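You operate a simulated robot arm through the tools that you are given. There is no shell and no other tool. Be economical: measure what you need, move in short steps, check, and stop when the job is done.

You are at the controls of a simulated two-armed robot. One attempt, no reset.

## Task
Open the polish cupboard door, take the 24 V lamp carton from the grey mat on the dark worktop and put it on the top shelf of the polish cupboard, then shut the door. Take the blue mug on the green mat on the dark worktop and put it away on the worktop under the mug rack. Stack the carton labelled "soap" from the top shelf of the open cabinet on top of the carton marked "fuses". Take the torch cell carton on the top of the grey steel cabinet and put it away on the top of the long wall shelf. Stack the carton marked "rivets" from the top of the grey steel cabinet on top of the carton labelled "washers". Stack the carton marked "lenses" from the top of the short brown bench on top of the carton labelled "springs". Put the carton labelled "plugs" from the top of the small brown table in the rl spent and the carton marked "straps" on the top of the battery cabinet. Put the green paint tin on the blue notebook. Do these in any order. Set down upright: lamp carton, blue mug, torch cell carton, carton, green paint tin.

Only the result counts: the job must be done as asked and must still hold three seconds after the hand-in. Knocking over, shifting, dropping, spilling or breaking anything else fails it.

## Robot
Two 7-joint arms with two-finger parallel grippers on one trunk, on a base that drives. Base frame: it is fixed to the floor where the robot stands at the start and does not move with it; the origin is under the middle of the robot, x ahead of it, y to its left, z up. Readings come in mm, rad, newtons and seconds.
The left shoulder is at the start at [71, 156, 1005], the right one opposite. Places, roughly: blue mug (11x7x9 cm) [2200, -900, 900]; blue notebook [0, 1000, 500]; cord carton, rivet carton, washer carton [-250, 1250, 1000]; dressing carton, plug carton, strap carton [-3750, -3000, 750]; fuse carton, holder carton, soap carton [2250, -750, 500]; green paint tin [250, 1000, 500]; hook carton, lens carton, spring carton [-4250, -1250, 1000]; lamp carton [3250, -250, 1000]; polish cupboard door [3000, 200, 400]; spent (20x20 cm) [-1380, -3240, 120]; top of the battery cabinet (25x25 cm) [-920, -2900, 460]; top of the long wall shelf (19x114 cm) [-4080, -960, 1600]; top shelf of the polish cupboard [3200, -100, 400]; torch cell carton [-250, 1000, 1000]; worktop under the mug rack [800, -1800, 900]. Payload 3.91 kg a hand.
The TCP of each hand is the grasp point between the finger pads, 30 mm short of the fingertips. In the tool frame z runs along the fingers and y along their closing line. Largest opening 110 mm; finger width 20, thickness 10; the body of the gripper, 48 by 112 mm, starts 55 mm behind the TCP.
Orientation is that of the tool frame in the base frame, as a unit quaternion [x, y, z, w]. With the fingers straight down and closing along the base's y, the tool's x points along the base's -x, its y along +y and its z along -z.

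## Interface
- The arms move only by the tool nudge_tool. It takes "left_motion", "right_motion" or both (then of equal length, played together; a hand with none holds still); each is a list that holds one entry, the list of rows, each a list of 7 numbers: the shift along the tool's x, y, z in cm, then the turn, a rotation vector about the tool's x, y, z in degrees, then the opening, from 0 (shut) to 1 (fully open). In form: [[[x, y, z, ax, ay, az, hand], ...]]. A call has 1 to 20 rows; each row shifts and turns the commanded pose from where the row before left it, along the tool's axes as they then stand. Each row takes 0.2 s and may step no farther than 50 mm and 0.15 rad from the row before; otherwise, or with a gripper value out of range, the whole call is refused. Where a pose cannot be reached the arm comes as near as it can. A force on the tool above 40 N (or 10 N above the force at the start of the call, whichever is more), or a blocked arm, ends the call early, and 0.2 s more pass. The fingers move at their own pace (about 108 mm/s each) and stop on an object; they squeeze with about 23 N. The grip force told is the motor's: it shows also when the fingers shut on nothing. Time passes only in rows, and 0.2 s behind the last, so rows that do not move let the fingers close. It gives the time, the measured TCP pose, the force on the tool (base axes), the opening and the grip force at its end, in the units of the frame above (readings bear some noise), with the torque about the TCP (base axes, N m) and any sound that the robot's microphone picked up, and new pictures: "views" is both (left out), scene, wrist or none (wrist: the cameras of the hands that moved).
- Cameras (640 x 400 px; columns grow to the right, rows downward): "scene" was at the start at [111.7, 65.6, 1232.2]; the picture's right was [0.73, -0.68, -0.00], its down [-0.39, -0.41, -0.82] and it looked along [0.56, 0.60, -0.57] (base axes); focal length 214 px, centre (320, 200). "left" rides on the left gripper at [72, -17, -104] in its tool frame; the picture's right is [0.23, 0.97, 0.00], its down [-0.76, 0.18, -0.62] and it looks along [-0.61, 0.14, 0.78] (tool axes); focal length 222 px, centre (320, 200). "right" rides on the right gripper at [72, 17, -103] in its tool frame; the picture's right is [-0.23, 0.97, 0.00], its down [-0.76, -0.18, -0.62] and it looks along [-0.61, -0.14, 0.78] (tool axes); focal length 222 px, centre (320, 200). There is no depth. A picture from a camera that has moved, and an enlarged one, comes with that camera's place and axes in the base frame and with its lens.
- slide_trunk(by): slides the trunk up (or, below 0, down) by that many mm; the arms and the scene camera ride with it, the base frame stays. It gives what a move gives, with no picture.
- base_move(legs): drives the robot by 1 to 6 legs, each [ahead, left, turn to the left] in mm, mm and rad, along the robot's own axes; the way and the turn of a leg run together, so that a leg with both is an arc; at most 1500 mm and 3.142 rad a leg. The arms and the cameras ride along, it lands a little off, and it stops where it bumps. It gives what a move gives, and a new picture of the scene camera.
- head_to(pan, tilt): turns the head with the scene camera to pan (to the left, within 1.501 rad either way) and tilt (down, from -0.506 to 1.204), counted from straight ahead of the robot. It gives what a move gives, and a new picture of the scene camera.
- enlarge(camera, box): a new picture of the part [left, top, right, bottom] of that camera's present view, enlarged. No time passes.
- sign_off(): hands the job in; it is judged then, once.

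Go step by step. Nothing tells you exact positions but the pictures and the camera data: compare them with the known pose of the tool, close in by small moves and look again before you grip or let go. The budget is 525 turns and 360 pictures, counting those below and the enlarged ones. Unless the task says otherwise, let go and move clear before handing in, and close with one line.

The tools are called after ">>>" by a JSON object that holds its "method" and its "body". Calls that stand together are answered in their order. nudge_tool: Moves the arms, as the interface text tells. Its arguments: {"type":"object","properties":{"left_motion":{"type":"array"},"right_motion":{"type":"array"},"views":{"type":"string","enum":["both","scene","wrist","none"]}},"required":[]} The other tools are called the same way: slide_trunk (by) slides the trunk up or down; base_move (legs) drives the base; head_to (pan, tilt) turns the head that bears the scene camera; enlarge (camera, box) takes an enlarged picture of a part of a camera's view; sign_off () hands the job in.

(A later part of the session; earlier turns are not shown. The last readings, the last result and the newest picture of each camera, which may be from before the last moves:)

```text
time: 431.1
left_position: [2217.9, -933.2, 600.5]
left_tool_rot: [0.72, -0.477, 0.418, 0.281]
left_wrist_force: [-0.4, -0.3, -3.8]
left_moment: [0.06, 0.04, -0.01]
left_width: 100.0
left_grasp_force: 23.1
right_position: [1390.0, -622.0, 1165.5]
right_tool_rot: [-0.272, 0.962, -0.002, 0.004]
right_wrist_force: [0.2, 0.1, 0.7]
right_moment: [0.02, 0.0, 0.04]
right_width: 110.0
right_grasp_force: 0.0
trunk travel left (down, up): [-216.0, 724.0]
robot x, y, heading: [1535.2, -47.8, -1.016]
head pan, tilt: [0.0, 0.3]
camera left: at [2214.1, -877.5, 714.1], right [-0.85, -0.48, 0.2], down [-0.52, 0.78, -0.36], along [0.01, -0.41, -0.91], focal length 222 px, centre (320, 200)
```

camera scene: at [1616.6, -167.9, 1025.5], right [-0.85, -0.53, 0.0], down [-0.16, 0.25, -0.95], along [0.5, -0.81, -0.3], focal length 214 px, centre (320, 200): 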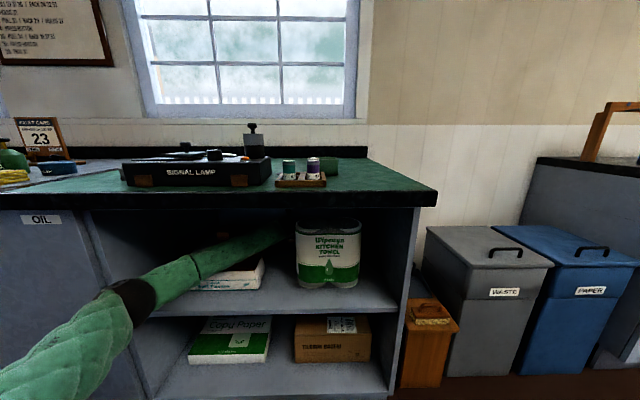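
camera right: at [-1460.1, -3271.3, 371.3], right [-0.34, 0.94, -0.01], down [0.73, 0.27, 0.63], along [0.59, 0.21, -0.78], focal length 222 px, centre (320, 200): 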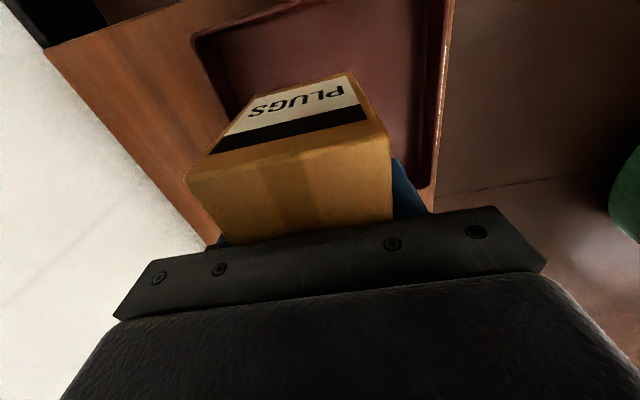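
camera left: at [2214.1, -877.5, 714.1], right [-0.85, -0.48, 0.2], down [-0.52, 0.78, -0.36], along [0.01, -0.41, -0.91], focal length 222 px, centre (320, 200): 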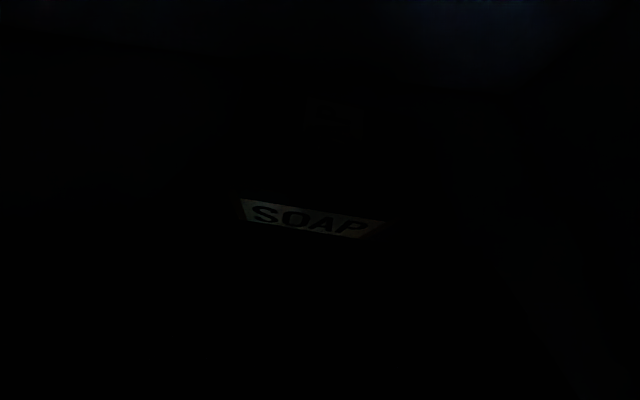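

SOAP is held. I lift it above the other cartons and carry it left toward FUSES in small steps.

>>> {"method": "nudge_tool", "body": {"left_motion": [[[2.0, 0, -1.13, 0, 0, 0, 0], [2.0, 0, -1.13, 0, 0, 0, 0], [2.0, 0, -1.13, 0, 0, 0, 0], [0, 0, 0, 0, 0, 0, 0]]], "views": "none"}}

>>> {"method": "base_move", "body": {"legs": [[-20, 0, 0], [0, 100, 0]]}}

>>> {"method": "enlarge", "body": {"camera": "left", "box": [0, 0, 640, 400]}}

```text
time: 432.1
left_position: [2217.7, -932.6, 668.6]
left_tool_rot: [0.72, -0.478, 0.418, 0.281]
left_wrist_force: [-0.1, 0.3, -3.4]
left_moment: [0.09, 0.02, 0.0]
left_width: 100.1
left_grasp_force: 22.8
right_position: [1389.7, -622.0, 1164.9]
right_tool_rot: [-0.272, 0.962, -0.002, 0.003]
right_wrist_force: [-0.2, 0.0, -0.4]
right_moment: [-0.02, 0.0, 0.02]
right_width: 110.2
right_grasp_force: 0.1
trunk travel left (down, up): [-216.0, 724.0]
robot x, y, heading: [1538.7, -46.3, -1.011]
head pan, tilt: [0.0, 0.3]
```

```text
time: 433.6
left_position: [2294.6, -862.0, 668.4]
left_tool_rot: [0.72, -0.477, 0.418, 0.281]
left_wrist_force: [0.5, -0.1, -3.7]
left_moment: [0.03, 0.03, -0.02]
left_width: 99.8
left_grasp_force: 23.2
right_position: [1465.0, -550.1, 1165.9]
right_tool_rot: [-0.272, 0.962, -0.003, 0.003]
right_wrist_force: [0.2, 0.3, -0.2]
right_moment: [-0.02, 0.03, -0.03]
right_width: 109.9
right_grasp_force: 0.0
trunk travel left (down, up): [-216.0, 724.0]
robot x, y, heading: [1613.2, 26.7, -1.019]
head pan, tilt: [0.0, 0.3]
camera scene: at [1692.5, -96.8, 1025.7], right [-0.85, -0.53, 0.0], down [-0.16, 0.25, -0.95], along [0.5, -0.81, -0.3], focal length 214 px, centre (320, 200)
```

scene: 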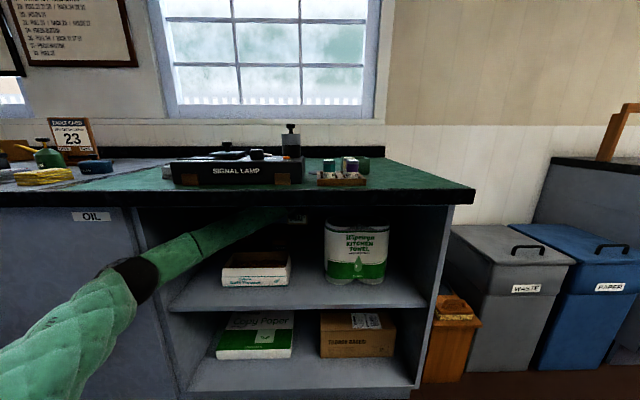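

```text
1.00 times, centred on (320, 200) of left (not enlarged: the box is as wide or as high as the picture)
camera zoom: at [2289.6, -806.4, 782.9], right [-0.85, -0.48, 0.2], down [-0.52, 0.78, -0.36], along [0.01, -0.41, -0.91], focal length 222 px, centre (320, 200)
```

zoom: 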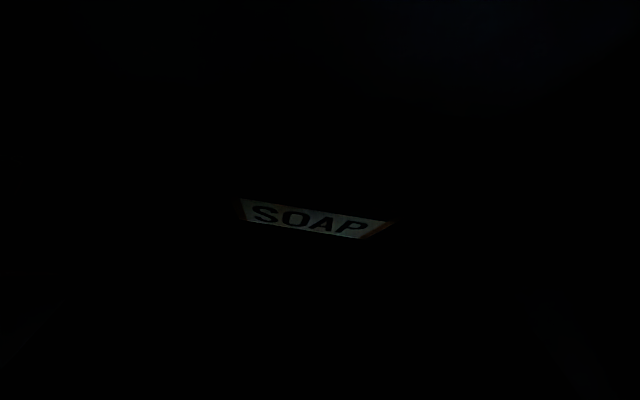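

>>> {"method": "nudge_tool", "body": {"left_motion": [[[0, -3, 0, 3.5, 0, -2, 0], [0, -3, 0, 3.5, 0, -2, 0], [0, -3, 0, 3.5, 0, -2, 0], [0, 0, 0, 0, 0, 0, 0]]], "views": "scene"}}

```text
time: 434.6
left_position: [2374.7, -820.3, 667.5]
left_tool_rot: [0.767, -0.399, 0.445, 0.235]
left_wrist_force: [0.6, 0.2, -3.6]
left_moment: [0.06, -0.02, -0.01]
left_width: 99.8
left_grasp_force: 22.9
right_position: [1465.5, -549.8, 1165.5]
right_tool_rot: [-0.271, 0.962, -0.003, 0.003]
right_wrist_force: [-0.8, -0.1, -0.5]
right_moment: [0.0, -0.03, 0.01]
right_width: 109.9
right_grasp_force: 0.0
trunk travel left (down, up): [-216.0, 724.0]
robot x, y, heading: [1614.0, 24.9, -1.015]
head pan, tilt: [0.0, 0.3]
camera scene: at [1691.8, -97.2, 1025.7], right [-0.85, -0.53, 0.0], down [-0.16, 0.25, -0.95], along [0.5, -0.81, -0.3], focal length 214 px, centre (320, 200)
```

scene: 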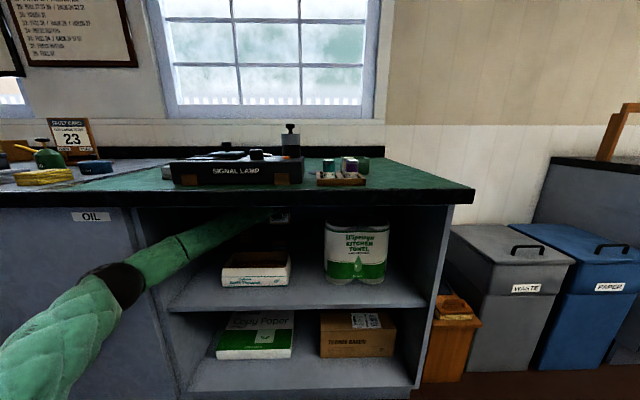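

>>> {"method": "nudge_tool", "body": {"left_motion": [[[0, -3.5, 0, 2.6, 0, -1.5, 0], [0, -3.5, 0, 2.6, 0, -1.5, 0], [0, -3.5, 0, 0, 0, 0, 0], [0, 0, 0, 0, 0, 0, 0]]], "views": "both"}}

```text
time: 435.9
left_position: [2388.6, -814.0, 676.4]
left_tool_rot: [0.772, -0.385, 0.451, 0.23]
left_wrist_force: [-1.4, -0.3, -4.0]
left_moment: [0.09, 0.01, -0.01]
left_width: 99.8
left_grasp_force: 23.2
right_position: [1424.7, -544.1, 1170.8]
right_tool_rot: [-0.249, 0.969, -0.007, 0.004]
right_wrist_force: [0.2, 0.4, 0.6]
right_moment: [-0.1, 0.01, 0.0]
right_width: 110.3
right_grasp_force: 0.0
trunk travel left (down, up): [-216.0, 724.0]
robot x, y, heading: [1605.9, 16.1, -1.058]
head pan, tilt: [0.0, 0.3]
stopped in row 4 (left hand): the arm was blocked; the commanded pose is now the measured one
camera scene: at [1671.1, -105.8, 1029.4], right [-0.87, -0.49, 0.0], down [-0.14, 0.26, -0.96], along [0.47, -0.84, -0.29], focal length 214 px, centre (320, 200)
camera left: at [2369.9, -760.4, 790.6], right [-0.71, -0.67, 0.21], down [-0.69, 0.63, -0.36], along [0.11, -0.4, -0.91], focal length 222 px, centre (320, 200)
```

scene: 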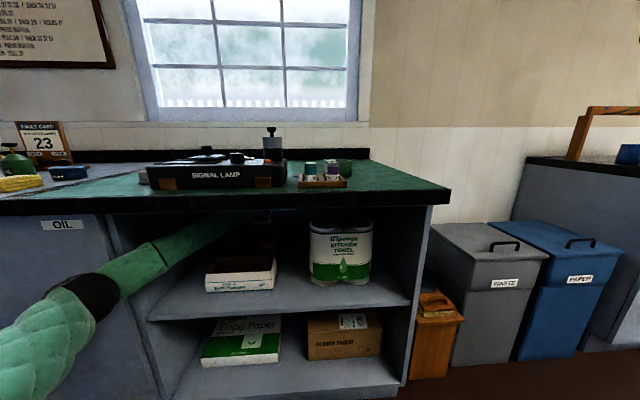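
left: 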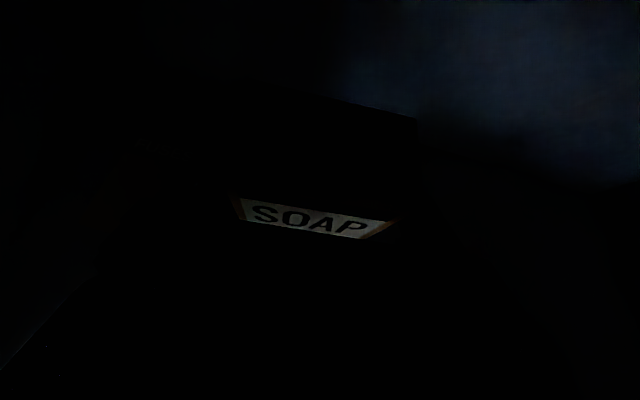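

The forearm met the left panel again. I bring the hand back toward the middle, then will swing it left by rotating the base instead.

>>> {"method": "nudge_tool", "body": {"left_motion": [[[0, 3.5, 0, 0, 0, 0, 0], [0, 3.5, 0, -2.6, 0, 1.5, 0], [0, 3, 0, -3.5, 0, 2, 0], [0, 3, 0, -3.5, 0, 2, 0], [0, 1.5, 0, -3, 0, 1.7, 0], [0, 0, 0, 0, 0, 0, 0]]], "views": "none"}}

```text
time: 437.2
left_position: [2280.0, -894.6, 667.1]
left_tool_rot: [0.721, -0.476, 0.417, 0.282]
left_wrist_force: [-1.0, -0.6, -2.9]
left_moment: [0.08, 0.01, -0.05]
left_width: 100.0
left_grasp_force: 22.7
right_position: [1434.7, -550.4, 1167.1]
right_tool_rot: [-0.25, 0.968, -0.003, 0.0]
right_wrist_force: [-0.1, -0.1, 0.0]
right_moment: [0.01, 0.02, 0.01]
right_width: 109.9
right_grasp_force: 0.1
trunk travel left (down, up): [-216.0, 724.0]
robot x, y, heading: [1607.7, 19.4, -1.063]
head pan, tilt: [0.0, 0.3]
```

>>> {"method": "base_move", "body": {"legs": [[0, -75, 0], [0, 0, 0.15]]}}

>>> {"method": "base_move", "body": {"legs": [[0, 0, 0.08]]}}

>>> {"method": "enlarge", "body": {"camera": "left", "box": [0, 0, 640, 400]}}

```text
time: 438.9
left_position: [2345.1, -817.4, 665.8]
left_tool_rot: [0.755, -0.422, 0.435, 0.251]
left_wrist_force: [0.4, 0.3, -3.5]
left_moment: [0.04, 0.05, -0.04]
left_width: 100.0
left_grasp_force: 22.7
right_position: [1458.4, -605.9, 1167.7]
right_tool_rot: [-0.321, 0.947, -0.003, 0.0]
right_wrist_force: [0.8, -0.2, 0.2]
right_moment: [-0.02, -0.01, -0.01]
right_width: 110.1
right_grasp_force: 0.0
trunk travel left (down, up): [-216.0, 724.0]
robot x, y, heading: [1545.6, -17.6, -0.908]
head pan, tilt: [0.0, 0.3]
camera scene: at [1634.0, -133.5, 1025.6], right [-0.79, -0.61, 0.0], down [-0.18, 0.23, -0.95], along [0.59, -0.75, -0.3], focal length 214 px, centre (320, 200)
```

scene: 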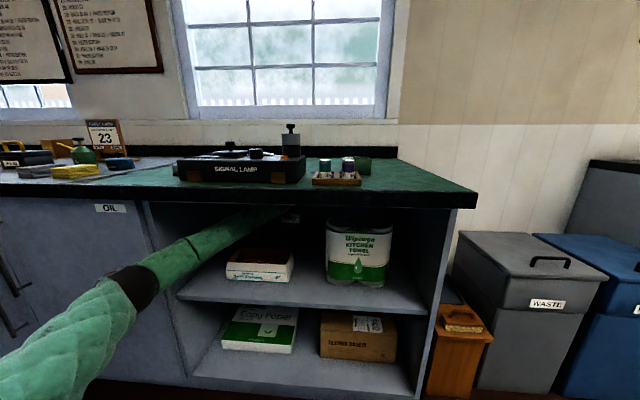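

```text
time: 439.8
left_position: [2407.1, -750.9, 665.9]
left_tool_rot: [0.772, -0.39, 0.446, 0.232]
left_wrist_force: [0.0, 0.2, -3.6]
left_moment: [0.08, 0.04, -0.01]
left_width: 100.1
left_grasp_force: 23.1
right_position: [1506.2, -610.7, 1168.0]
right_tool_rot: [-0.36, 0.933, -0.003, 0.002]
right_wrist_force: [0.2, -0.7, 0.4]
right_moment: [0.02, 0.03, 0.01]
right_width: 109.9
right_grasp_force: 0.0
trunk travel left (down, up): [-216.0, 724.0]
robot x, y, heading: [1546.1, -21.5, -0.826]
head pan, tilt: [0.0, 0.3]
camera scene: at [1642.9, -126.0, 1025.6], right [-0.74, -0.68, 0.0], down [-0.2, 0.22, -0.95], along [0.64, -0.7, -0.3], focal length 214 px, centre (320, 200)
```

scene: 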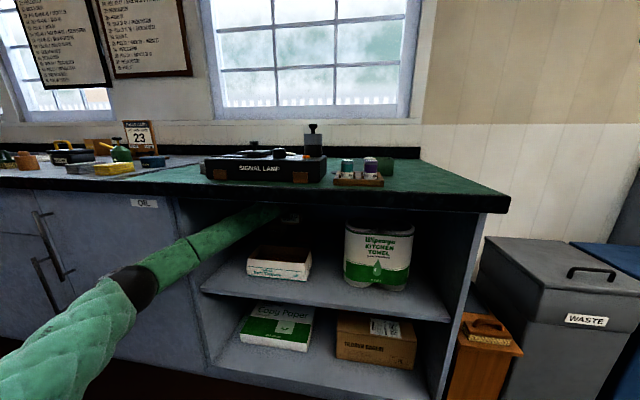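

```text
1.00 times, centred on (320, 200) of left (not enlarged: the box is as wide or as high as the picture)
camera zoom: at [2391.1, -697.8, 780.3], right [-0.72, -0.66, 0.21], down [-0.69, 0.64, -0.35], along [0.1, -0.4, -0.91], focal length 222 px, centre (320, 200)
```

zoom: 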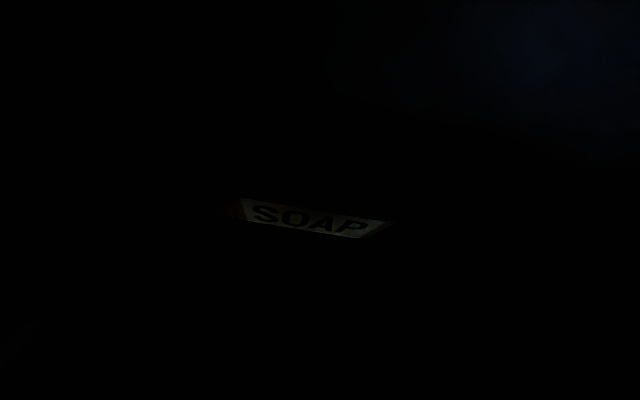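

>>> {"method": "enlarge", "body": {"camera": "scene", "box": [200, 195, 328, 275]}}

```text
5.00 times, centred on (264, 235) of scene
camera zoom: at [1642.9, -126.0, 1025.6], right [-0.74, -0.68, 0.0], down [-0.2, 0.22, -0.95], along [0.64, -0.7, -0.3], focal length 1072 px, centre (600, 25)
```

zoom: 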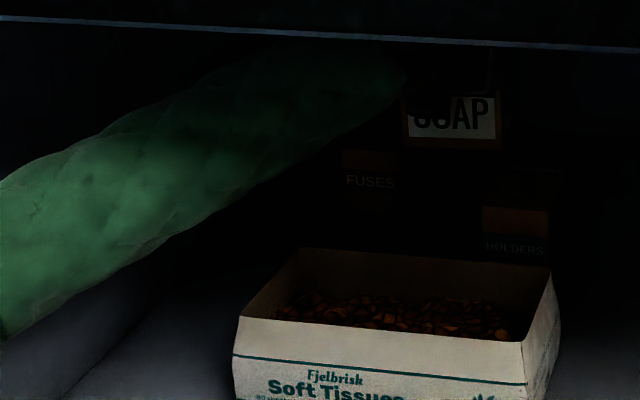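

>>> {"method": "nudge_tool", "body": {"left_motion": [[[1.0, 0, -0.57, 0, 0, 0, 0], [0, 0, 0, 0, 0, 0, 0]]], "views": "none"}}

>>> {"method": "base_move", "body": {"legs": [[0, 0, 0.074]]}}

>>> {"method": "base_move", "body": {"legs": [[45, 0, 0]]}}

>>> {"method": "enlarge", "body": {"camera": "scene", "box": [200, 195, 328, 275]}}

```text
time: 440.4
left_position: [2407.7, -750.4, 676.6]
left_tool_rot: [0.771, -0.391, 0.446, 0.232]
left_wrist_force: [-0.2, -0.3, -3.7]
left_moment: [0.03, 0.02, -0.02]
left_width: 99.8
left_grasp_force: 22.4
right_position: [1506.5, -611.1, 1166.1]
right_tool_rot: [-0.36, 0.933, -0.004, 0.002]
right_wrist_force: [0.8, 0.2, -0.3]
right_moment: [0.03, 0.02, 0.0]
right_width: 110.1
right_grasp_force: 0.0
trunk travel left (down, up): [-216.0, 724.0]
robot x, y, heading: [1543.9, -17.8, -0.833]
head pan, tilt: [0.0, 0.3]
```

```text
time: 441.3
left_position: [2460.6, -683.4, 678.0]
left_tool_rot: [0.786, -0.36, 0.455, 0.215]
left_wrist_force: [-0.7, -0.5, -3.8]
left_moment: [0.03, 0.04, -0.03]
left_width: 100.0
left_grasp_force: 22.8
right_position: [1549.7, -611.5, 1166.2]
right_tool_rot: [-0.394, 0.919, -0.003, 0.002]
right_wrist_force: [0.5, 0.1, 0.0]
right_moment: [0.01, 0.0, 0.01]
right_width: 110.0
right_grasp_force: 0.0
trunk travel left (down, up): [-216.0, 724.0]
robot x, y, heading: [1545.4, -19.2, -0.755]
head pan, tilt: [0.0, 0.3]
camera scene: at [1650.6, -118.3, 1025.6], right [-0.68, -0.73, 0.0], down [-0.22, 0.2, -0.95], along [0.7, -0.65, -0.3], focal length 214 px, centre (320, 200)
```

scene: 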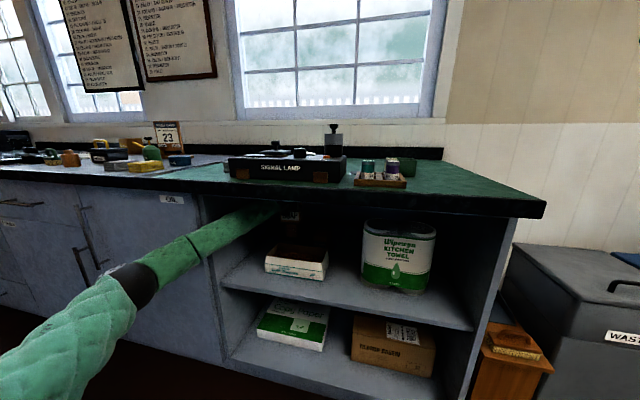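

```text
time: 442.2
left_position: [2458.1, -708.7, 679.8]
left_tool_rot: [0.78, -0.37, 0.454, 0.219]
left_wrist_force: [0.7, -0.8, -3.5]
left_moment: [0.03, 0.01, 0.04]
left_width: 99.9
left_grasp_force: 23.0
right_position: [1565.9, -629.4, 1169.8]
right_tool_rot: [-0.398, 0.917, -0.006, 0.005]
right_wrist_force: [-0.1, 0.5, 0.4]
right_moment: [-0.02, -0.05, -0.02]
right_width: 109.9
right_grasp_force: 0.1
trunk travel left (down, up): [-216.0, 724.0]
robot x, y, heading: [1562.3, -40.5, -0.746]
head pan, tilt: [0.0, 0.3]
stopped in leg 1: the robot was blocked; the commanded pose is now the measured one
camera scene: at [1663.6, -136.1, 1027.1], right [-0.68, -0.74, 0.0], down [-0.21, 0.2, -0.96], along [0.7, -0.65, -0.29], focal length 214 px, centre (320, 200)
```

scene: 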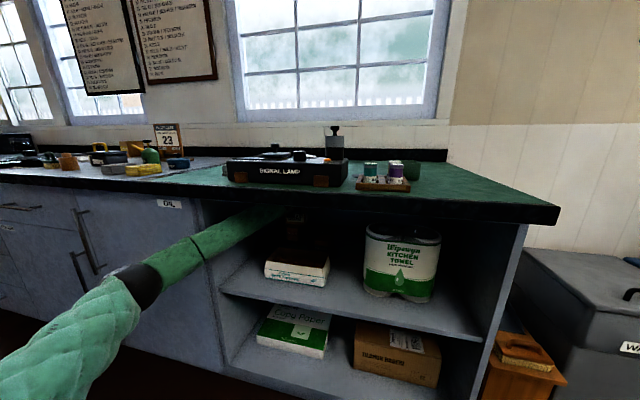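

```text
5.00 times, centred on (264, 235) of scene
camera zoom: at [1663.6, -136.1, 1027.1], right [-0.68, -0.74, 0.0], down [-0.21, 0.2, -0.96], along [0.7, -0.65, -0.29], focal length 1072 px, centre (600, 25)
```

zoom: 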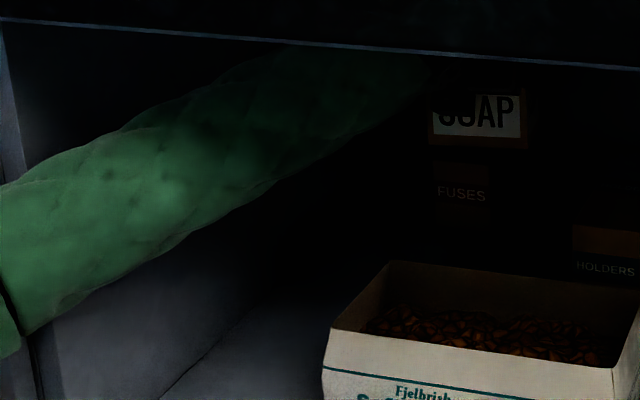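

>>> {"method": "base_move", "body": {"legs": [[-25, 0, 0]]}}

>>> {"method": "nudge_tool", "body": {"left_motion": [[[0.9, -0.8, 1.6, 0, 0, 0, 0], [0.9, -0.8, 1.6, 0, 0, 0, 0], [0.9, -0.8, 1.6, 0, 0, 0, 0], [0, 0, 0, 0, 0, 0, 0]]], "views": "none"}}

>>> {"method": "enlarge", "body": {"camera": "scene", "box": [200, 195, 328, 275]}}

```text
time: 443.0
left_position: [2448.8, -690.2, 670.2]
left_tool_rot: [0.783, -0.368, 0.451, 0.218]
left_wrist_force: [-1.2, 0.2, -2.6]
left_moment: [0.09, 0.06, 0.02]
left_width: 100.0
left_grasp_force: 23.0
right_position: [1555.3, -614.9, 1167.6]
right_tool_rot: [-0.399, 0.917, -0.005, 0.002]
right_wrist_force: [-0.6, 1.4, 0.5]
right_moment: [-0.02, -0.03, -0.01]
right_width: 109.8
right_grasp_force: 0.0
trunk travel left (down, up): [-216.0, 724.0]
robot x, y, heading: [1546.9, -26.0, -0.747]
head pan, tilt: [0.0, 0.3]
camera scene: at [1652.4, -120.7, 1025.9], right [-0.68, -0.74, 0.0], down [-0.22, 0.2, -0.96], along [0.7, -0.65, -0.3], focal length 214 px, centre (320, 200)
```

scene: 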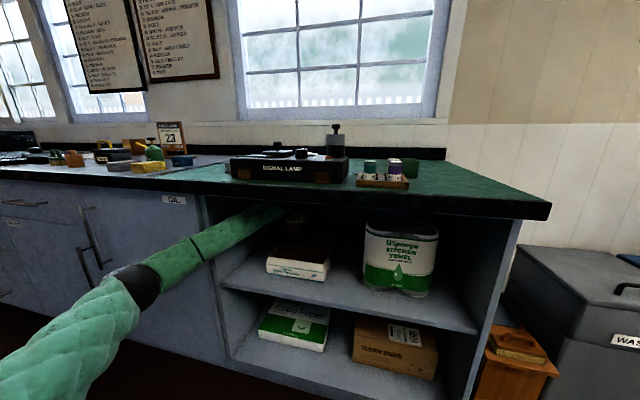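

```text
time: 444.0
left_position: [2502.5, -717.2, 665.9]
left_tool_rot: [0.784, -0.369, 0.45, 0.218]
left_wrist_force: [0.1, 0.7, -2.5]
left_moment: [0.05, 0.01, 0.01]
left_width: 99.8
left_grasp_force: 23.4
right_position: [1556.9, -615.4, 1166.8]
right_tool_rot: [-0.399, 0.917, -0.003, 0.002]
right_wrist_force: [-0.2, 0.4, 0.0]
right_moment: [-0.01, 0.02, 0.0]
right_width: 110.1
right_grasp_force: 0.1
trunk travel left (down, up): [-216.0, 724.0]
robot x, y, heading: [1547.4, -26.5, -0.743]
head pan, tilt: [0.0, 0.3]
```

```text
5.00 times, centred on (264, 235) of scene
camera zoom: at [1653.5, -121.5, 1025.7], right [-0.68, -0.74, 0.0], down [-0.22, 0.2, -0.95], along [0.7, -0.65, -0.3], focal length 1072 px, centre (600, 25)
```

zoom: 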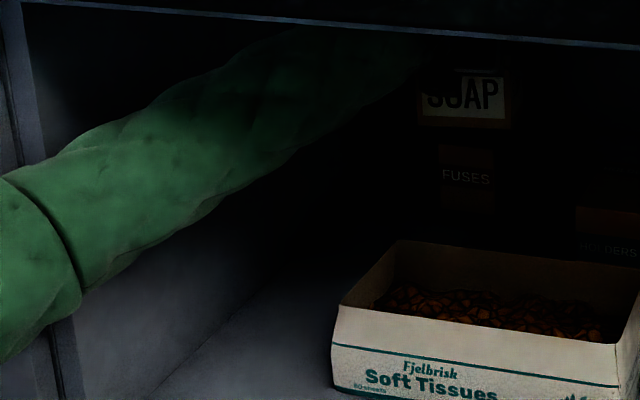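

>>> {"method": "nudge_tool", "body": {"left_motion": [[[0.35, 0, 0.6, 0, 0, 0, 0], [-0.6, 0, 0.34, 0, 0, 0, 0], [-0.44, 0, 0.25, 0, 0, 0, 0], [0, 0, 0, 0, 0, 0, 0]]], "views": "none"}}

>>> {"method": "enlarge", "body": {"camera": "scene", "box": [264, 195, 328, 235]}}

```text
time: 445.0
left_position: [2507.5, -723.2, 654.9]
left_tool_rot: [0.784, -0.368, 0.451, 0.218]
left_wrist_force: [0.8, 0.7, -3.3]
left_moment: [0.03, 0.02, 0.02]
left_width: 99.8
left_grasp_force: 22.9
right_position: [1557.8, -615.9, 1168.3]
right_tool_rot: [-0.399, 0.917, -0.004, 0.002]
right_wrist_force: [0.5, -0.2, 0.0]
right_moment: [0.01, -0.01, -0.03]
right_width: 109.9
right_grasp_force: 0.1
trunk travel left (down, up): [-216.0, 724.0]
robot x, y, heading: [1546.3, -25.8, -0.746]
head pan, tilt: [0.0, 0.3]
```

```text
10.00 times, centred on (296, 215) of scene
camera zoom: at [1653.4, -121.5, 1025.7], right [-0.68, -0.74, 0.0], down [-0.22, 0.2, -0.95], along [0.7, -0.65, -0.3], focal length 2145 px, centre (560, 50)
```

zoom: 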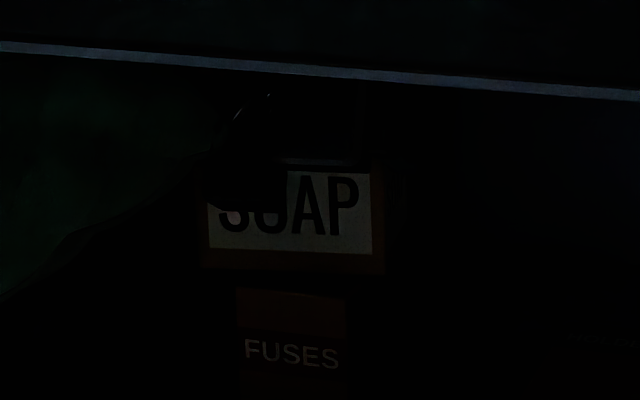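

>>> {"method": "nudge_tool", "body": {"left_motion": [[[-0.44, 0, 0.25, 0, 0, 0, 0], [0, 0, 0, 0, 0, 0, 0]]], "views": "none"}}

>>> {"method": "nudge_tool", "body": {"left_motion": [[[-0.35, 0, 0.2, 0, 0, 0, 0], [0, 0, 0, 0, 0, 0, 0]]], "views": "none"}}

>>> {"method": "enlarge", "body": {"camera": "scene", "box": [264, 195, 328, 235]}}

```text
time: 445.6
left_position: [2507.2, -723.3, 652.3]
left_tool_rot: [0.783, -0.368, 0.451, 0.218]
left_wrist_force: [2.3, -0.1, 1.9]
left_moment: [-0.11, -0.33, 0.01]
left_width: 100.0
left_grasp_force: 23.0
right_position: [1557.0, -615.4, 1167.3]
right_tool_rot: [-0.399, 0.917, -0.004, 0.001]
right_wrist_force: [-0.4, 0.0, -0.6]
right_moment: [0.03, -0.01, 0.02]
right_width: 109.8
right_grasp_force: 0.1
trunk travel left (down, up): [-216.0, 724.0]
robot x, y, heading: [1542.8, -25.2, -0.737]
head pan, tilt: [0.0, 0.3]
```

```text
time: 446.2
left_position: [2507.3, -722.9, 651.1]
left_tool_rot: [0.783, -0.368, 0.451, 0.218]
left_wrist_force: [1.8, 1.6, 13.1]
left_moment: [-0.12, -0.69, 0.08]
left_width: 100.2
left_grasp_force: 23.1
right_position: [1556.7, -614.1, 1168.6]
right_tool_rot: [-0.398, 0.917, -0.004, 0.002]
right_wrist_force: [-0.2, -0.9, -0.4]
right_moment: [0.0, 0.0, 0.02]
right_width: 110.1
right_grasp_force: 0.0
trunk travel left (down, up): [-216.0, 724.0]
robot x, y, heading: [1548.6, -23.8, -0.74]
head pan, tilt: [0.0, 0.3]
```

```text
10.00 times, centred on (296, 215) of scene
camera zoom: at [1652.3, -120.5, 1026.1], right [-0.68, -0.74, 0.0], down [-0.22, 0.2, -0.96], along [0.7, -0.65, -0.29], focal length 2145 px, centre (560, 50)
```

zoom: 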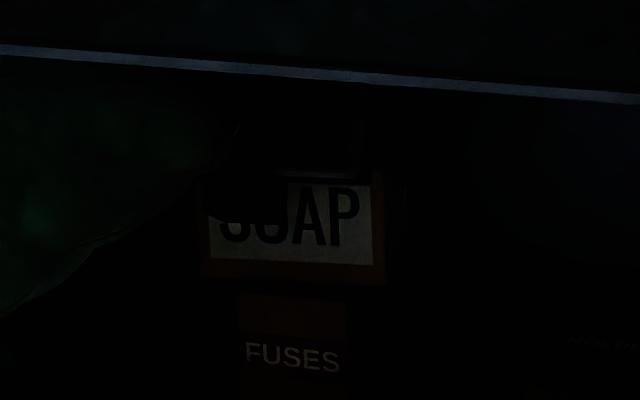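

Contact felt: SOAP rests on FUSES. I open and withdraw gently along the tool axis.

>>> {"method": "nudge_tool", "body": {"left_motion": [[[0, 0, 0, 0, 0, 0, 1], [0, 0, 0, 0, 0, 0, 1], [0, 0, 0, 0, 0, 0, 1]]], "views": "none"}}

>>> {"method": "enlarge", "body": {"camera": "scene", "box": [264, 195, 328, 235]}}

```text
time: 447.0
left_position: [2507.6, -723.4, 647.3]
left_tool_rot: [0.784, -0.369, 0.45, 0.218]
left_wrist_force: [-0.3, 0.0, 0.2]
left_moment: [0.0, -0.02, 0.03]
left_width: 110.1
left_grasp_force: 0.0
right_position: [1557.6, -615.7, 1167.2]
right_tool_rot: [-0.399, 0.917, -0.004, 0.002]
right_wrist_force: [-0.3, -0.2, 0.4]
right_moment: [-0.01, -0.02, -0.03]
right_width: 110.2
right_grasp_force: 0.0
trunk travel left (down, up): [-216.0, 724.0]
robot x, y, heading: [1547.6, -25.8, -0.74]
head pan, tilt: [0.0, 0.3]
```

```text
10.00 times, centred on (296, 215) of scene
camera zoom: at [1653.2, -121.3, 1025.8], right [-0.68, -0.74, 0.0], down [-0.22, 0.2, -0.96], along [0.7, -0.65, -0.3], focal length 2145 px, centre (560, 50)
```

zoom: 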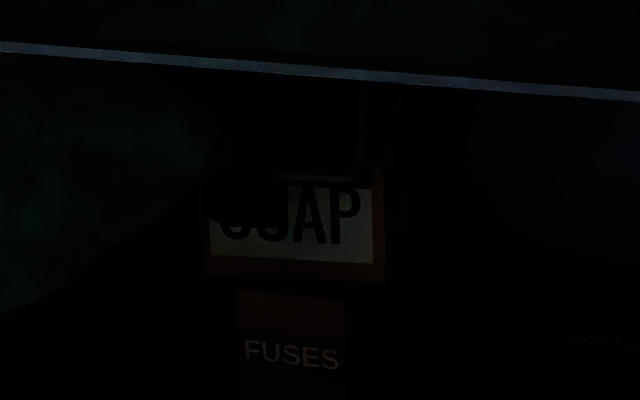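

>>> {"method": "nudge_tool", "body": {"left_motion": [[[0, 0, -0.8, 0, 0, 0, 1], [0, 0, -1, 0, 0, 0, 1], [0, 0, -1, 0, 0, 0, 1], [0, 0, -1.2, 0, 0, 0, 1], [0, 0, 0, 0, 0, 0, 1]]], "views": "none"}}

>>> {"method": "enlarge", "body": {"camera": "scene", "box": [264, 195, 328, 235]}}

```text
time: 448.2
left_position: [2480.9, -698.9, 666.6]
left_tool_rot: [0.783, -0.371, 0.45, 0.218]
left_wrist_force: [0.7, -0.1, -0.6]
left_moment: [0.01, 0.0, 0.01]
left_width: 110.1
left_grasp_force: 0.0
right_position: [1555.9, -618.3, 1166.4]
right_tool_rot: [-0.398, 0.917, -0.004, 0.003]
right_wrist_force: [0.2, -0.7, -0.9]
right_moment: [-0.02, -0.01, 0.01]
right_width: 110.1
right_grasp_force: 0.1
trunk travel left (down, up): [-216.0, 724.0]
robot x, y, heading: [1545.5, -23.8, -0.748]
head pan, tilt: [0.0, 0.3]
```

```text
10.00 times, centred on (296, 215) of scene
camera zoom: at [1652.1, -122.8, 1025.6], right [-0.68, -0.73, 0.0], down [-0.22, 0.2, -0.95], along [0.7, -0.65, -0.3], focal length 2145 px, centre (560, 50)
```

zoom: 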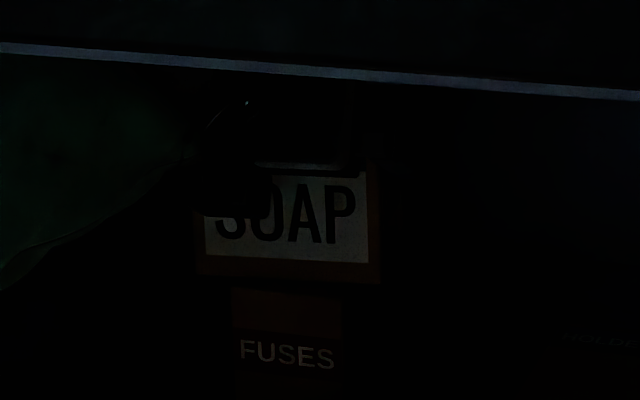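

>>> {"method": "nudge_tool", "body": {"left_motion": [[[0, 0, -1.2, 0, 0, 0, 1], [0, 0, -1.2, 0, 0, 0, 1], [0, 0, 0, 0, 0, 0, 1]]], "views": "none"}}

>>> {"method": "base_move", "body": {"legs": [[-150, 0, 0]]}}

>>> {"method": "enlarge", "body": {"camera": "scene", "box": [240, 180, 368, 260]}}

```text
time: 449.0
left_position: [2467.4, -683.7, 677.9]
left_tool_rot: [0.782, -0.37, 0.451, 0.218]
left_wrist_force: [1.3, -0.2, -0.7]
left_moment: [-0.02, 0.01, -0.03]
left_width: 110.0
left_grasp_force: 0.1
right_position: [1554.5, -618.7, 1165.8]
right_tool_rot: [-0.398, 0.917, -0.004, 0.003]
right_wrist_force: [0.5, -0.6, 0.0]
right_moment: [0.01, 0.0, -0.02]
right_width: 110.0
right_grasp_force: 0.0
trunk travel left (down, up): [-216.0, 724.0]
robot x, y, heading: [1541.6, -24.1, -0.744]
head pan, tilt: [0.0, 0.3]
```

```text
time: 450.4
left_position: [2358.3, -577.3, 680.4]
left_tool_rot: [0.783, -0.369, 0.45, 0.219]
left_wrist_force: [0.2, 0.4, 0.2]
left_moment: [0.01, 0.02, 0.04]
left_width: 110.0
left_grasp_force: 0.0
right_position: [1444.6, -510.9, 1168.9]
right_tool_rot: [-0.399, 0.917, -0.005, 0.003]
right_wrist_force: [-0.8, -0.3, 0.2]
right_moment: [-0.04, -0.01, 0.01]
right_width: 110.2
right_grasp_force: 0.0
trunk travel left (down, up): [-216.0, 724.0]
robot x, y, heading: [1437.5, 77.6, -0.745]
head pan, tilt: [0.0, 0.3]
camera scene: at [1541.1, -18.1, 1026.0], right [-0.68, -0.73, 0.0], down [-0.22, 0.2, -0.96], along [0.7, -0.65, -0.3], focal length 214 px, centre (320, 200)
```

scene: 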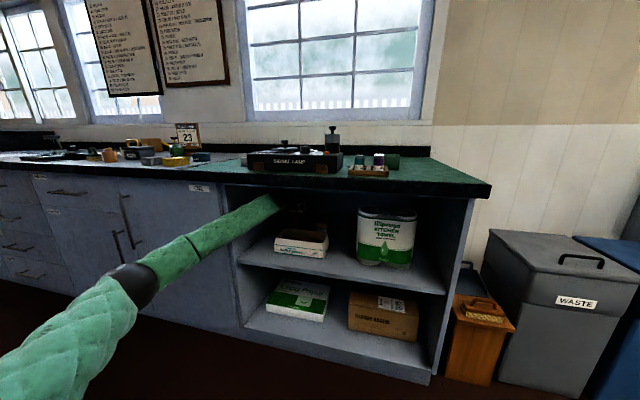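

```text
5.00 times, centred on (304, 220) of scene
camera zoom: at [1541.1, -18.1, 1026.0], right [-0.68, -0.73, 0.0], down [-0.22, 0.2, -0.96], along [0.7, -0.65, -0.3], focal length 1072 px, centre (400, 100)
```

zoom: 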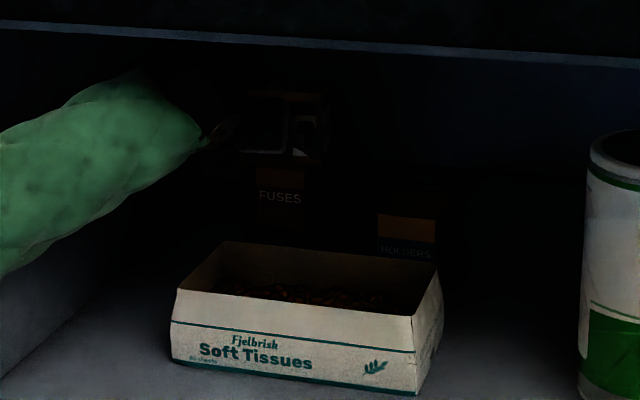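

>>> {"method": "base_move", "body": {"legs": [[-350, 0, 0]]}}

>>> {"method": "enlarge", "body": {"camera": "scene", "box": [240, 170, 432, 290]}}

```text
time: 452.7
left_position: [2103.2, -338.2, 681.3]
left_tool_rot: [0.784, -0.368, 0.451, 0.217]
left_wrist_force: [0.1, -0.9, -0.3]
left_moment: [0.06, -0.01, 0.03]
left_width: 110.0
left_grasp_force: 0.1
right_position: [1190.0, -275.4, 1167.4]
right_tool_rot: [-0.4, 0.917, -0.005, 0.002]
right_wrist_force: [0.6, 0.4, 0.3]
right_moment: [-0.04, -0.02, -0.02]
right_width: 110.0
right_grasp_force: 0.0
trunk travel left (down, up): [-216.0, 724.0]
robot x, y, heading: [1177.9, 315.2, -0.75]
head pan, tilt: [0.0, 0.3]
camera scene: at [1284.5, 218.9, 1025.9], right [-0.68, -0.74, 0.0], down [-0.22, 0.2, -0.96], along [0.7, -0.65, -0.3], focal length 214 px, centre (320, 200)
```

scene: 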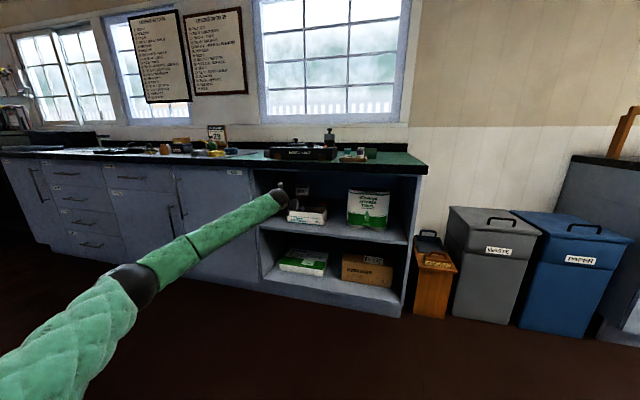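

```text
3.33 times, centred on (336, 230) of scene
camera zoom: at [1284.5, 218.9, 1025.9], right [-0.68, -0.74, 0.0], down [-0.22, 0.2, -0.96], along [0.7, -0.65, -0.3], focal length 715 px, centre (267, 100)
```

zoom: 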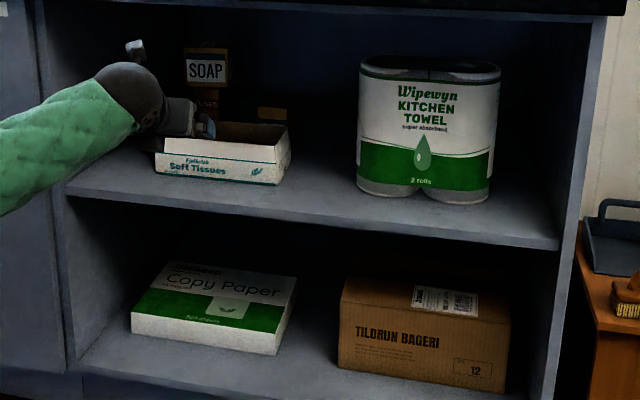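

SOAP stands on FUSES. Now the polish cupboard: back off, square up, raise the trunk a bit and drive left.

>>> {"method": "base_move", "body": {"legs": [[-350, 0, -0.255], [0, 1000, 0], [0, 400, 0]]}}

>>> {"method": "slide_trunk", "body": {"by": 300}}

>>> {"method": "head_to", "body": {"pan": 0.2, "tilt": 0.4}}

```text
time: 458.4
left_position: [2427.5, 263.6, 681.3]
left_tool_rot: [0.777, -0.38, 0.448, 0.226]
left_wrist_force: [-0.4, -0.7, 0.9]
left_moment: [0.0, 0.01, 0.0]
left_width: 109.9
left_grasp_force: 0.1
right_position: [1517.0, 356.4, 1168.6]
right_tool_rot: [-0.385, 0.923, -0.005, 0.002]
right_wrist_force: [0.1, -0.7, 0.3]
right_moment: [0.01, -0.04, 0.01]
right_width: 109.9
right_grasp_force: 0.0
trunk travel left (down, up): [-216.0, 724.0]
robot x, y, heading: [1523.3, 944.4, -0.776]
head pan, tilt: [0.0, 0.3]
stopped in leg 2: the robot was blocked; the commanded pose is now the measured one
camera scene: at [1626.6, 846.4, 1025.7], right [-0.7, -0.71, 0.0], down [-0.21, 0.21, -0.96], along [0.68, -0.67, -0.3], focal length 214 px, centre (320, 200)
```

scene: 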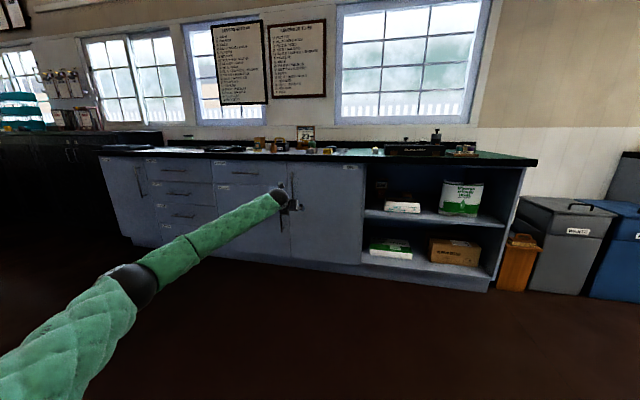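

```text
time: 461.4
left_position: [2427.9, 264.5, 980.0]
left_tool_rot: [0.777, -0.381, 0.447, 0.226]
left_wrist_force: [0.4, 0.4, -0.5]
left_moment: [-0.05, -0.04, -0.05]
left_width: 109.9
left_grasp_force: 0.1
right_position: [1517.0, 356.4, 1468.7]
right_tool_rot: [-0.385, 0.923, -0.005, 0.002]
right_wrist_force: [-0.7, -1.1, -0.4]
right_moment: [0.01, -0.01, 0.01]
right_width: 109.8
right_grasp_force: 0.0
trunk travel left (down, up): [-516.0, 424.0]
robot x, y, heading: [1528.5, 946.2, -0.776]
head pan, tilt: [0.0, 0.3]
```

```text
time: 462.1
left_position: [2426.8, 265.2, 982.2]
left_tool_rot: [0.778, -0.38, 0.447, 0.225]
left_wrist_force: [0.5, 0.0, 0.1]
left_moment: [0.02, -0.01, 0.01]
left_width: 110.0
left_grasp_force: 0.1
right_position: [1516.9, 357.8, 1467.8]
right_tool_rot: [-0.385, 0.923, -0.004, 0.002]
right_wrist_force: [-0.4, 0.8, -0.1]
right_moment: [0.01, 0.01, 0.0]
right_width: 110.1
right_grasp_force: 0.0
trunk travel left (down, up): [-516.0, 424.0]
robot x, y, heading: [1523.7, 944.9, -0.777]
head pan, tilt: [0.201, 0.4]
camera scene: at [1638.0, 861.4, 1316.5], right [-0.54, -0.84, 0.0], down [-0.33, 0.21, -0.92], along [0.77, -0.5, -0.39], focal length 214 px, centre (320, 200)
```

scene: 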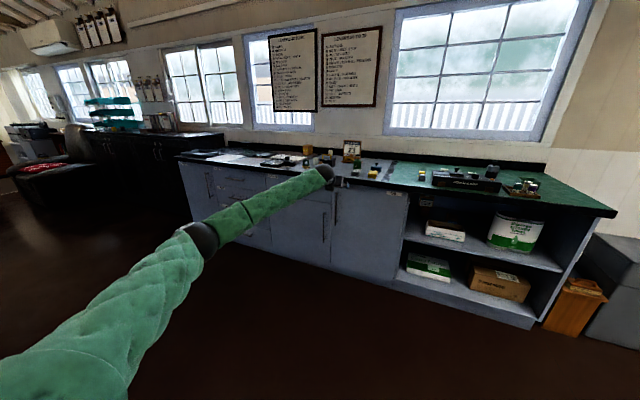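

>>> {"method": "head_to", "body": {"pan": 1.4, "tilt": 0.6}}

```text
time: 463.5
left_position: [2427.9, 264.5, 981.2]
left_tool_rot: [0.778, -0.38, 0.447, 0.225]
left_wrist_force: [-0.5, 0.7, -0.4]
left_moment: [0.01, 0.0, 0.0]
left_width: 110.0
left_grasp_force: 0.1
right_position: [1517.7, 358.3, 1468.3]
right_tool_rot: [-0.385, 0.923, -0.005, 0.001]
right_wrist_force: [0.3, 0.2, 0.2]
right_moment: [0.0, -0.02, 0.02]
right_width: 110.2
right_grasp_force: 0.2
trunk travel left (down, up): [-516.0, 424.0]
robot x, y, heading: [1522.2, 947.0, -0.775]
head pan, tilt: [1.4, 0.6]
camera scene: at [1632.0, 963.4, 1298.4], right [0.58, -0.81, 0.0], down [-0.46, -0.33, -0.83], along [0.67, 0.48, -0.56], focal length 214 px, centre (320, 200)
```

scene: 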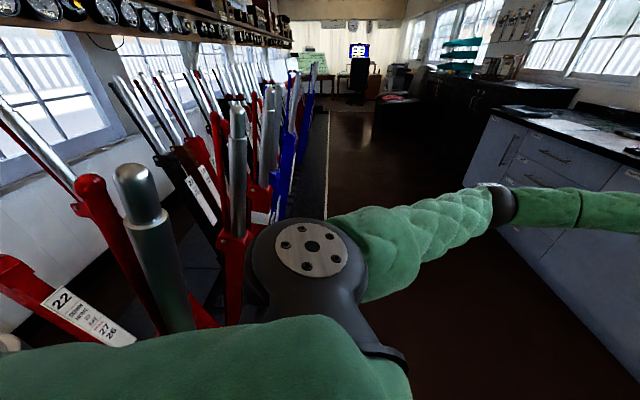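

I have drifted against the lever frame; I move straight away from it at once.

>>> {"method": "base_move", "body": {"legs": [[350, -100, 0]]}}

>>> {"method": "head_to", "body": {"pan": 1.5, "tilt": 0.5}}

```text
time: 465.9
left_position: [2603.6, -59.7, 980.3]
left_tool_rot: [0.777, -0.382, 0.446, 0.226]
left_wrist_force: [-0.4, -0.7, -0.2]
left_moment: [0.02, -0.02, -0.01]
left_width: 110.0
left_grasp_force: 0.1
right_position: [1691.7, 39.1, 1468.0]
right_tool_rot: [-0.382, 0.924, -0.006, 0.002]
right_wrist_force: [1.4, 0.3, 0.0]
right_moment: [-0.01, -0.02, -0.03]
right_width: 109.8
right_grasp_force: 0.1
trunk travel left (down, up): [-516.0, 424.0]
robot x, y, heading: [1704.6, 630.2, -0.78]
head pan, tilt: [1.4, 0.6]
camera scene: at [1811.8, 644.9, 1298.3], right [0.58, -0.81, 0.0], down [-0.46, -0.33, -0.83], along [0.67, 0.48, -0.56], focal length 214 px, centre (320, 200)
```

scene: 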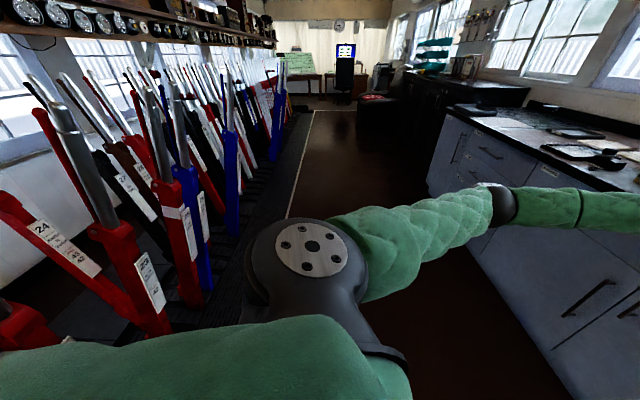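

```text
time: 466.5
left_position: [2604.0, -58.8, 980.9]
left_tool_rot: [0.776, -0.382, 0.447, 0.228]
left_wrist_force: [0.3, -0.3, -0.9]
left_moment: [-0.03, -0.01, 0.01]
left_width: 109.9
left_grasp_force: 0.0
right_position: [1691.9, 40.3, 1469.6]
right_tool_rot: [-0.382, 0.924, -0.005, 0.001]
right_wrist_force: [-0.4, 0.7, 0.2]
right_moment: [0.03, -0.01, 0.01]
right_width: 110.0
right_grasp_force: 0.1
trunk travel left (down, up): [-516.0, 424.0]
robot x, y, heading: [1702.0, 630.3, -0.781]
head pan, tilt: [1.499, 0.499]
camera scene: at [1807.8, 654.5, 1307.4], right [0.66, -0.75, 0.0], down [-0.36, -0.31, -0.88], along [0.66, 0.58, -0.48], focal length 214 px, centre (320, 200)
```

scene: 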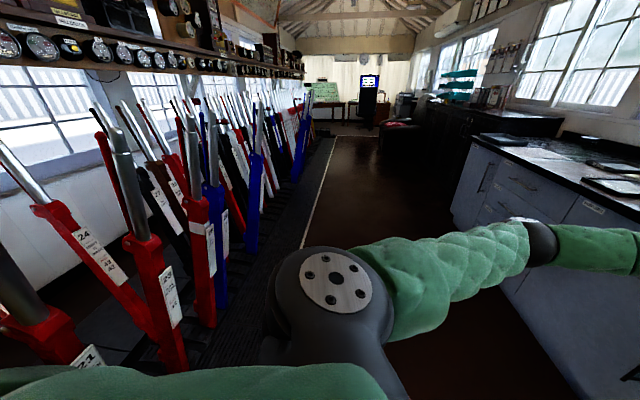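

>>> {"method": "nudge_tool", "body": {"left_motion": [[[-2.2, 0, -3.9, 0, 0, 0, 1], [-2.2, 0, -3.9, 0, 0, 0, 1], [-2.2, 0, -3.9, 0, 0, 0, 1], [-2.2, 0, -3.9, 0, 0, 0, 1], [-2.2, 0, -3.9, 0, 0, 0, 1], [-2.2, 0, -3.9, 0, 0, 0, 1], [-2.2, 0, -3.9, 0, 0, 0, 1], [-2.2, 0, -3.9, 0, 0, 0, 1], [0, 0, 0, 0, 0, 0, 1]]], "views": "none"}}

>>> {"method": "base_move", "body": {"legs": [[0, 0, -0.228]]}}

>>> {"method": "head_to", "body": {"pan": 0.3, "tilt": 0.5}}

```text
time: 468.5
left_position: [2388.7, 225.9, 986.2]
left_tool_rot: [0.776, -0.383, 0.447, 0.228]
left_wrist_force: [0.2, -0.2, -0.5]
left_moment: [0.02, 0.01, 0.03]
left_width: 110.0
left_grasp_force: 0.1
right_position: [1692.5, 39.8, 1467.4]
right_tool_rot: [-0.382, 0.924, -0.005, 0.002]
right_wrist_force: [0.0, -0.8, 0.3]
right_moment: [-0.01, 0.02, -0.01]
right_width: 110.2
right_grasp_force: 0.0
trunk travel left (down, up): [-516.0, 424.0]
robot x, y, heading: [1703.9, 628.2, -0.784]
head pan, tilt: [1.499, 0.499]
```

```text
time: 469.8
left_position: [2275.8, 78.0, 985.0]
left_tool_rot: [0.726, -0.472, 0.417, 0.278]
left_wrist_force: [0.5, 0.2, 1.1]
left_moment: [0.01, -0.04, 0.01]
left_width: 110.2
left_grasp_force: 0.2
right_position: [1555.6, 58.7, 1468.3]
right_tool_rot: [-0.272, 0.962, -0.006, 0.002]
right_wrist_force: [-0.7, -0.7, -0.5]
right_moment: [0.01, 0.03, -0.01]
right_width: 110.0
right_grasp_force: 0.0
trunk travel left (down, up): [-516.0, 424.0]
robot x, y, heading: [1700.3, 632.1, -1.016]
head pan, tilt: [1.499, 0.499]
camera scene: at [1810.0, 629.7, 1307.5], right [0.47, -0.89, 0.0], down [-0.42, -0.22, -0.88], along [0.78, 0.41, -0.48], focal length 214 px, centre (320, 200)
```

scene: 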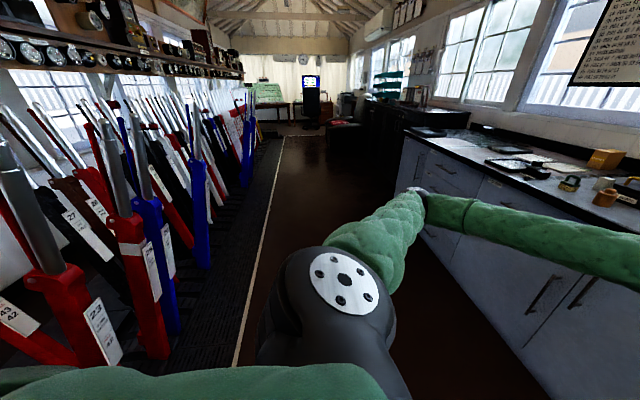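

```text
time: 471.2
left_position: [2276.2, 78.4, 985.2]
left_tool_rot: [0.726, -0.471, 0.416, 0.278]
left_wrist_force: [-0.1, 0.3, 0.0]
left_moment: [-0.01, 0.02, 0.0]
left_width: 110.3
left_grasp_force: 0.1
right_position: [1555.9, 59.8, 1467.9]
right_tool_rot: [-0.272, 0.962, -0.005, 0.001]
right_wrist_force: [0.0, -1.0, 0.1]
right_moment: [-0.01, -0.04, 0.0]
right_width: 110.2
right_grasp_force: 0.2
trunk travel left (down, up): [-516.0, 424.0]
robot x, y, heading: [1699.8, 628.9, -1.016]
head pan, tilt: [0.3, 0.499]
camera scene: at [1798.8, 527.8, 1307.4], right [-0.66, -0.76, 0.0], down [-0.36, 0.31, -0.88], along [0.66, -0.57, -0.48], focal length 214 px, centre (320, 200)
```

scene: 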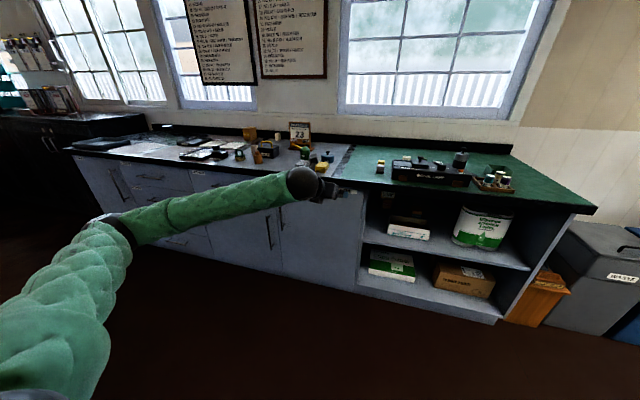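

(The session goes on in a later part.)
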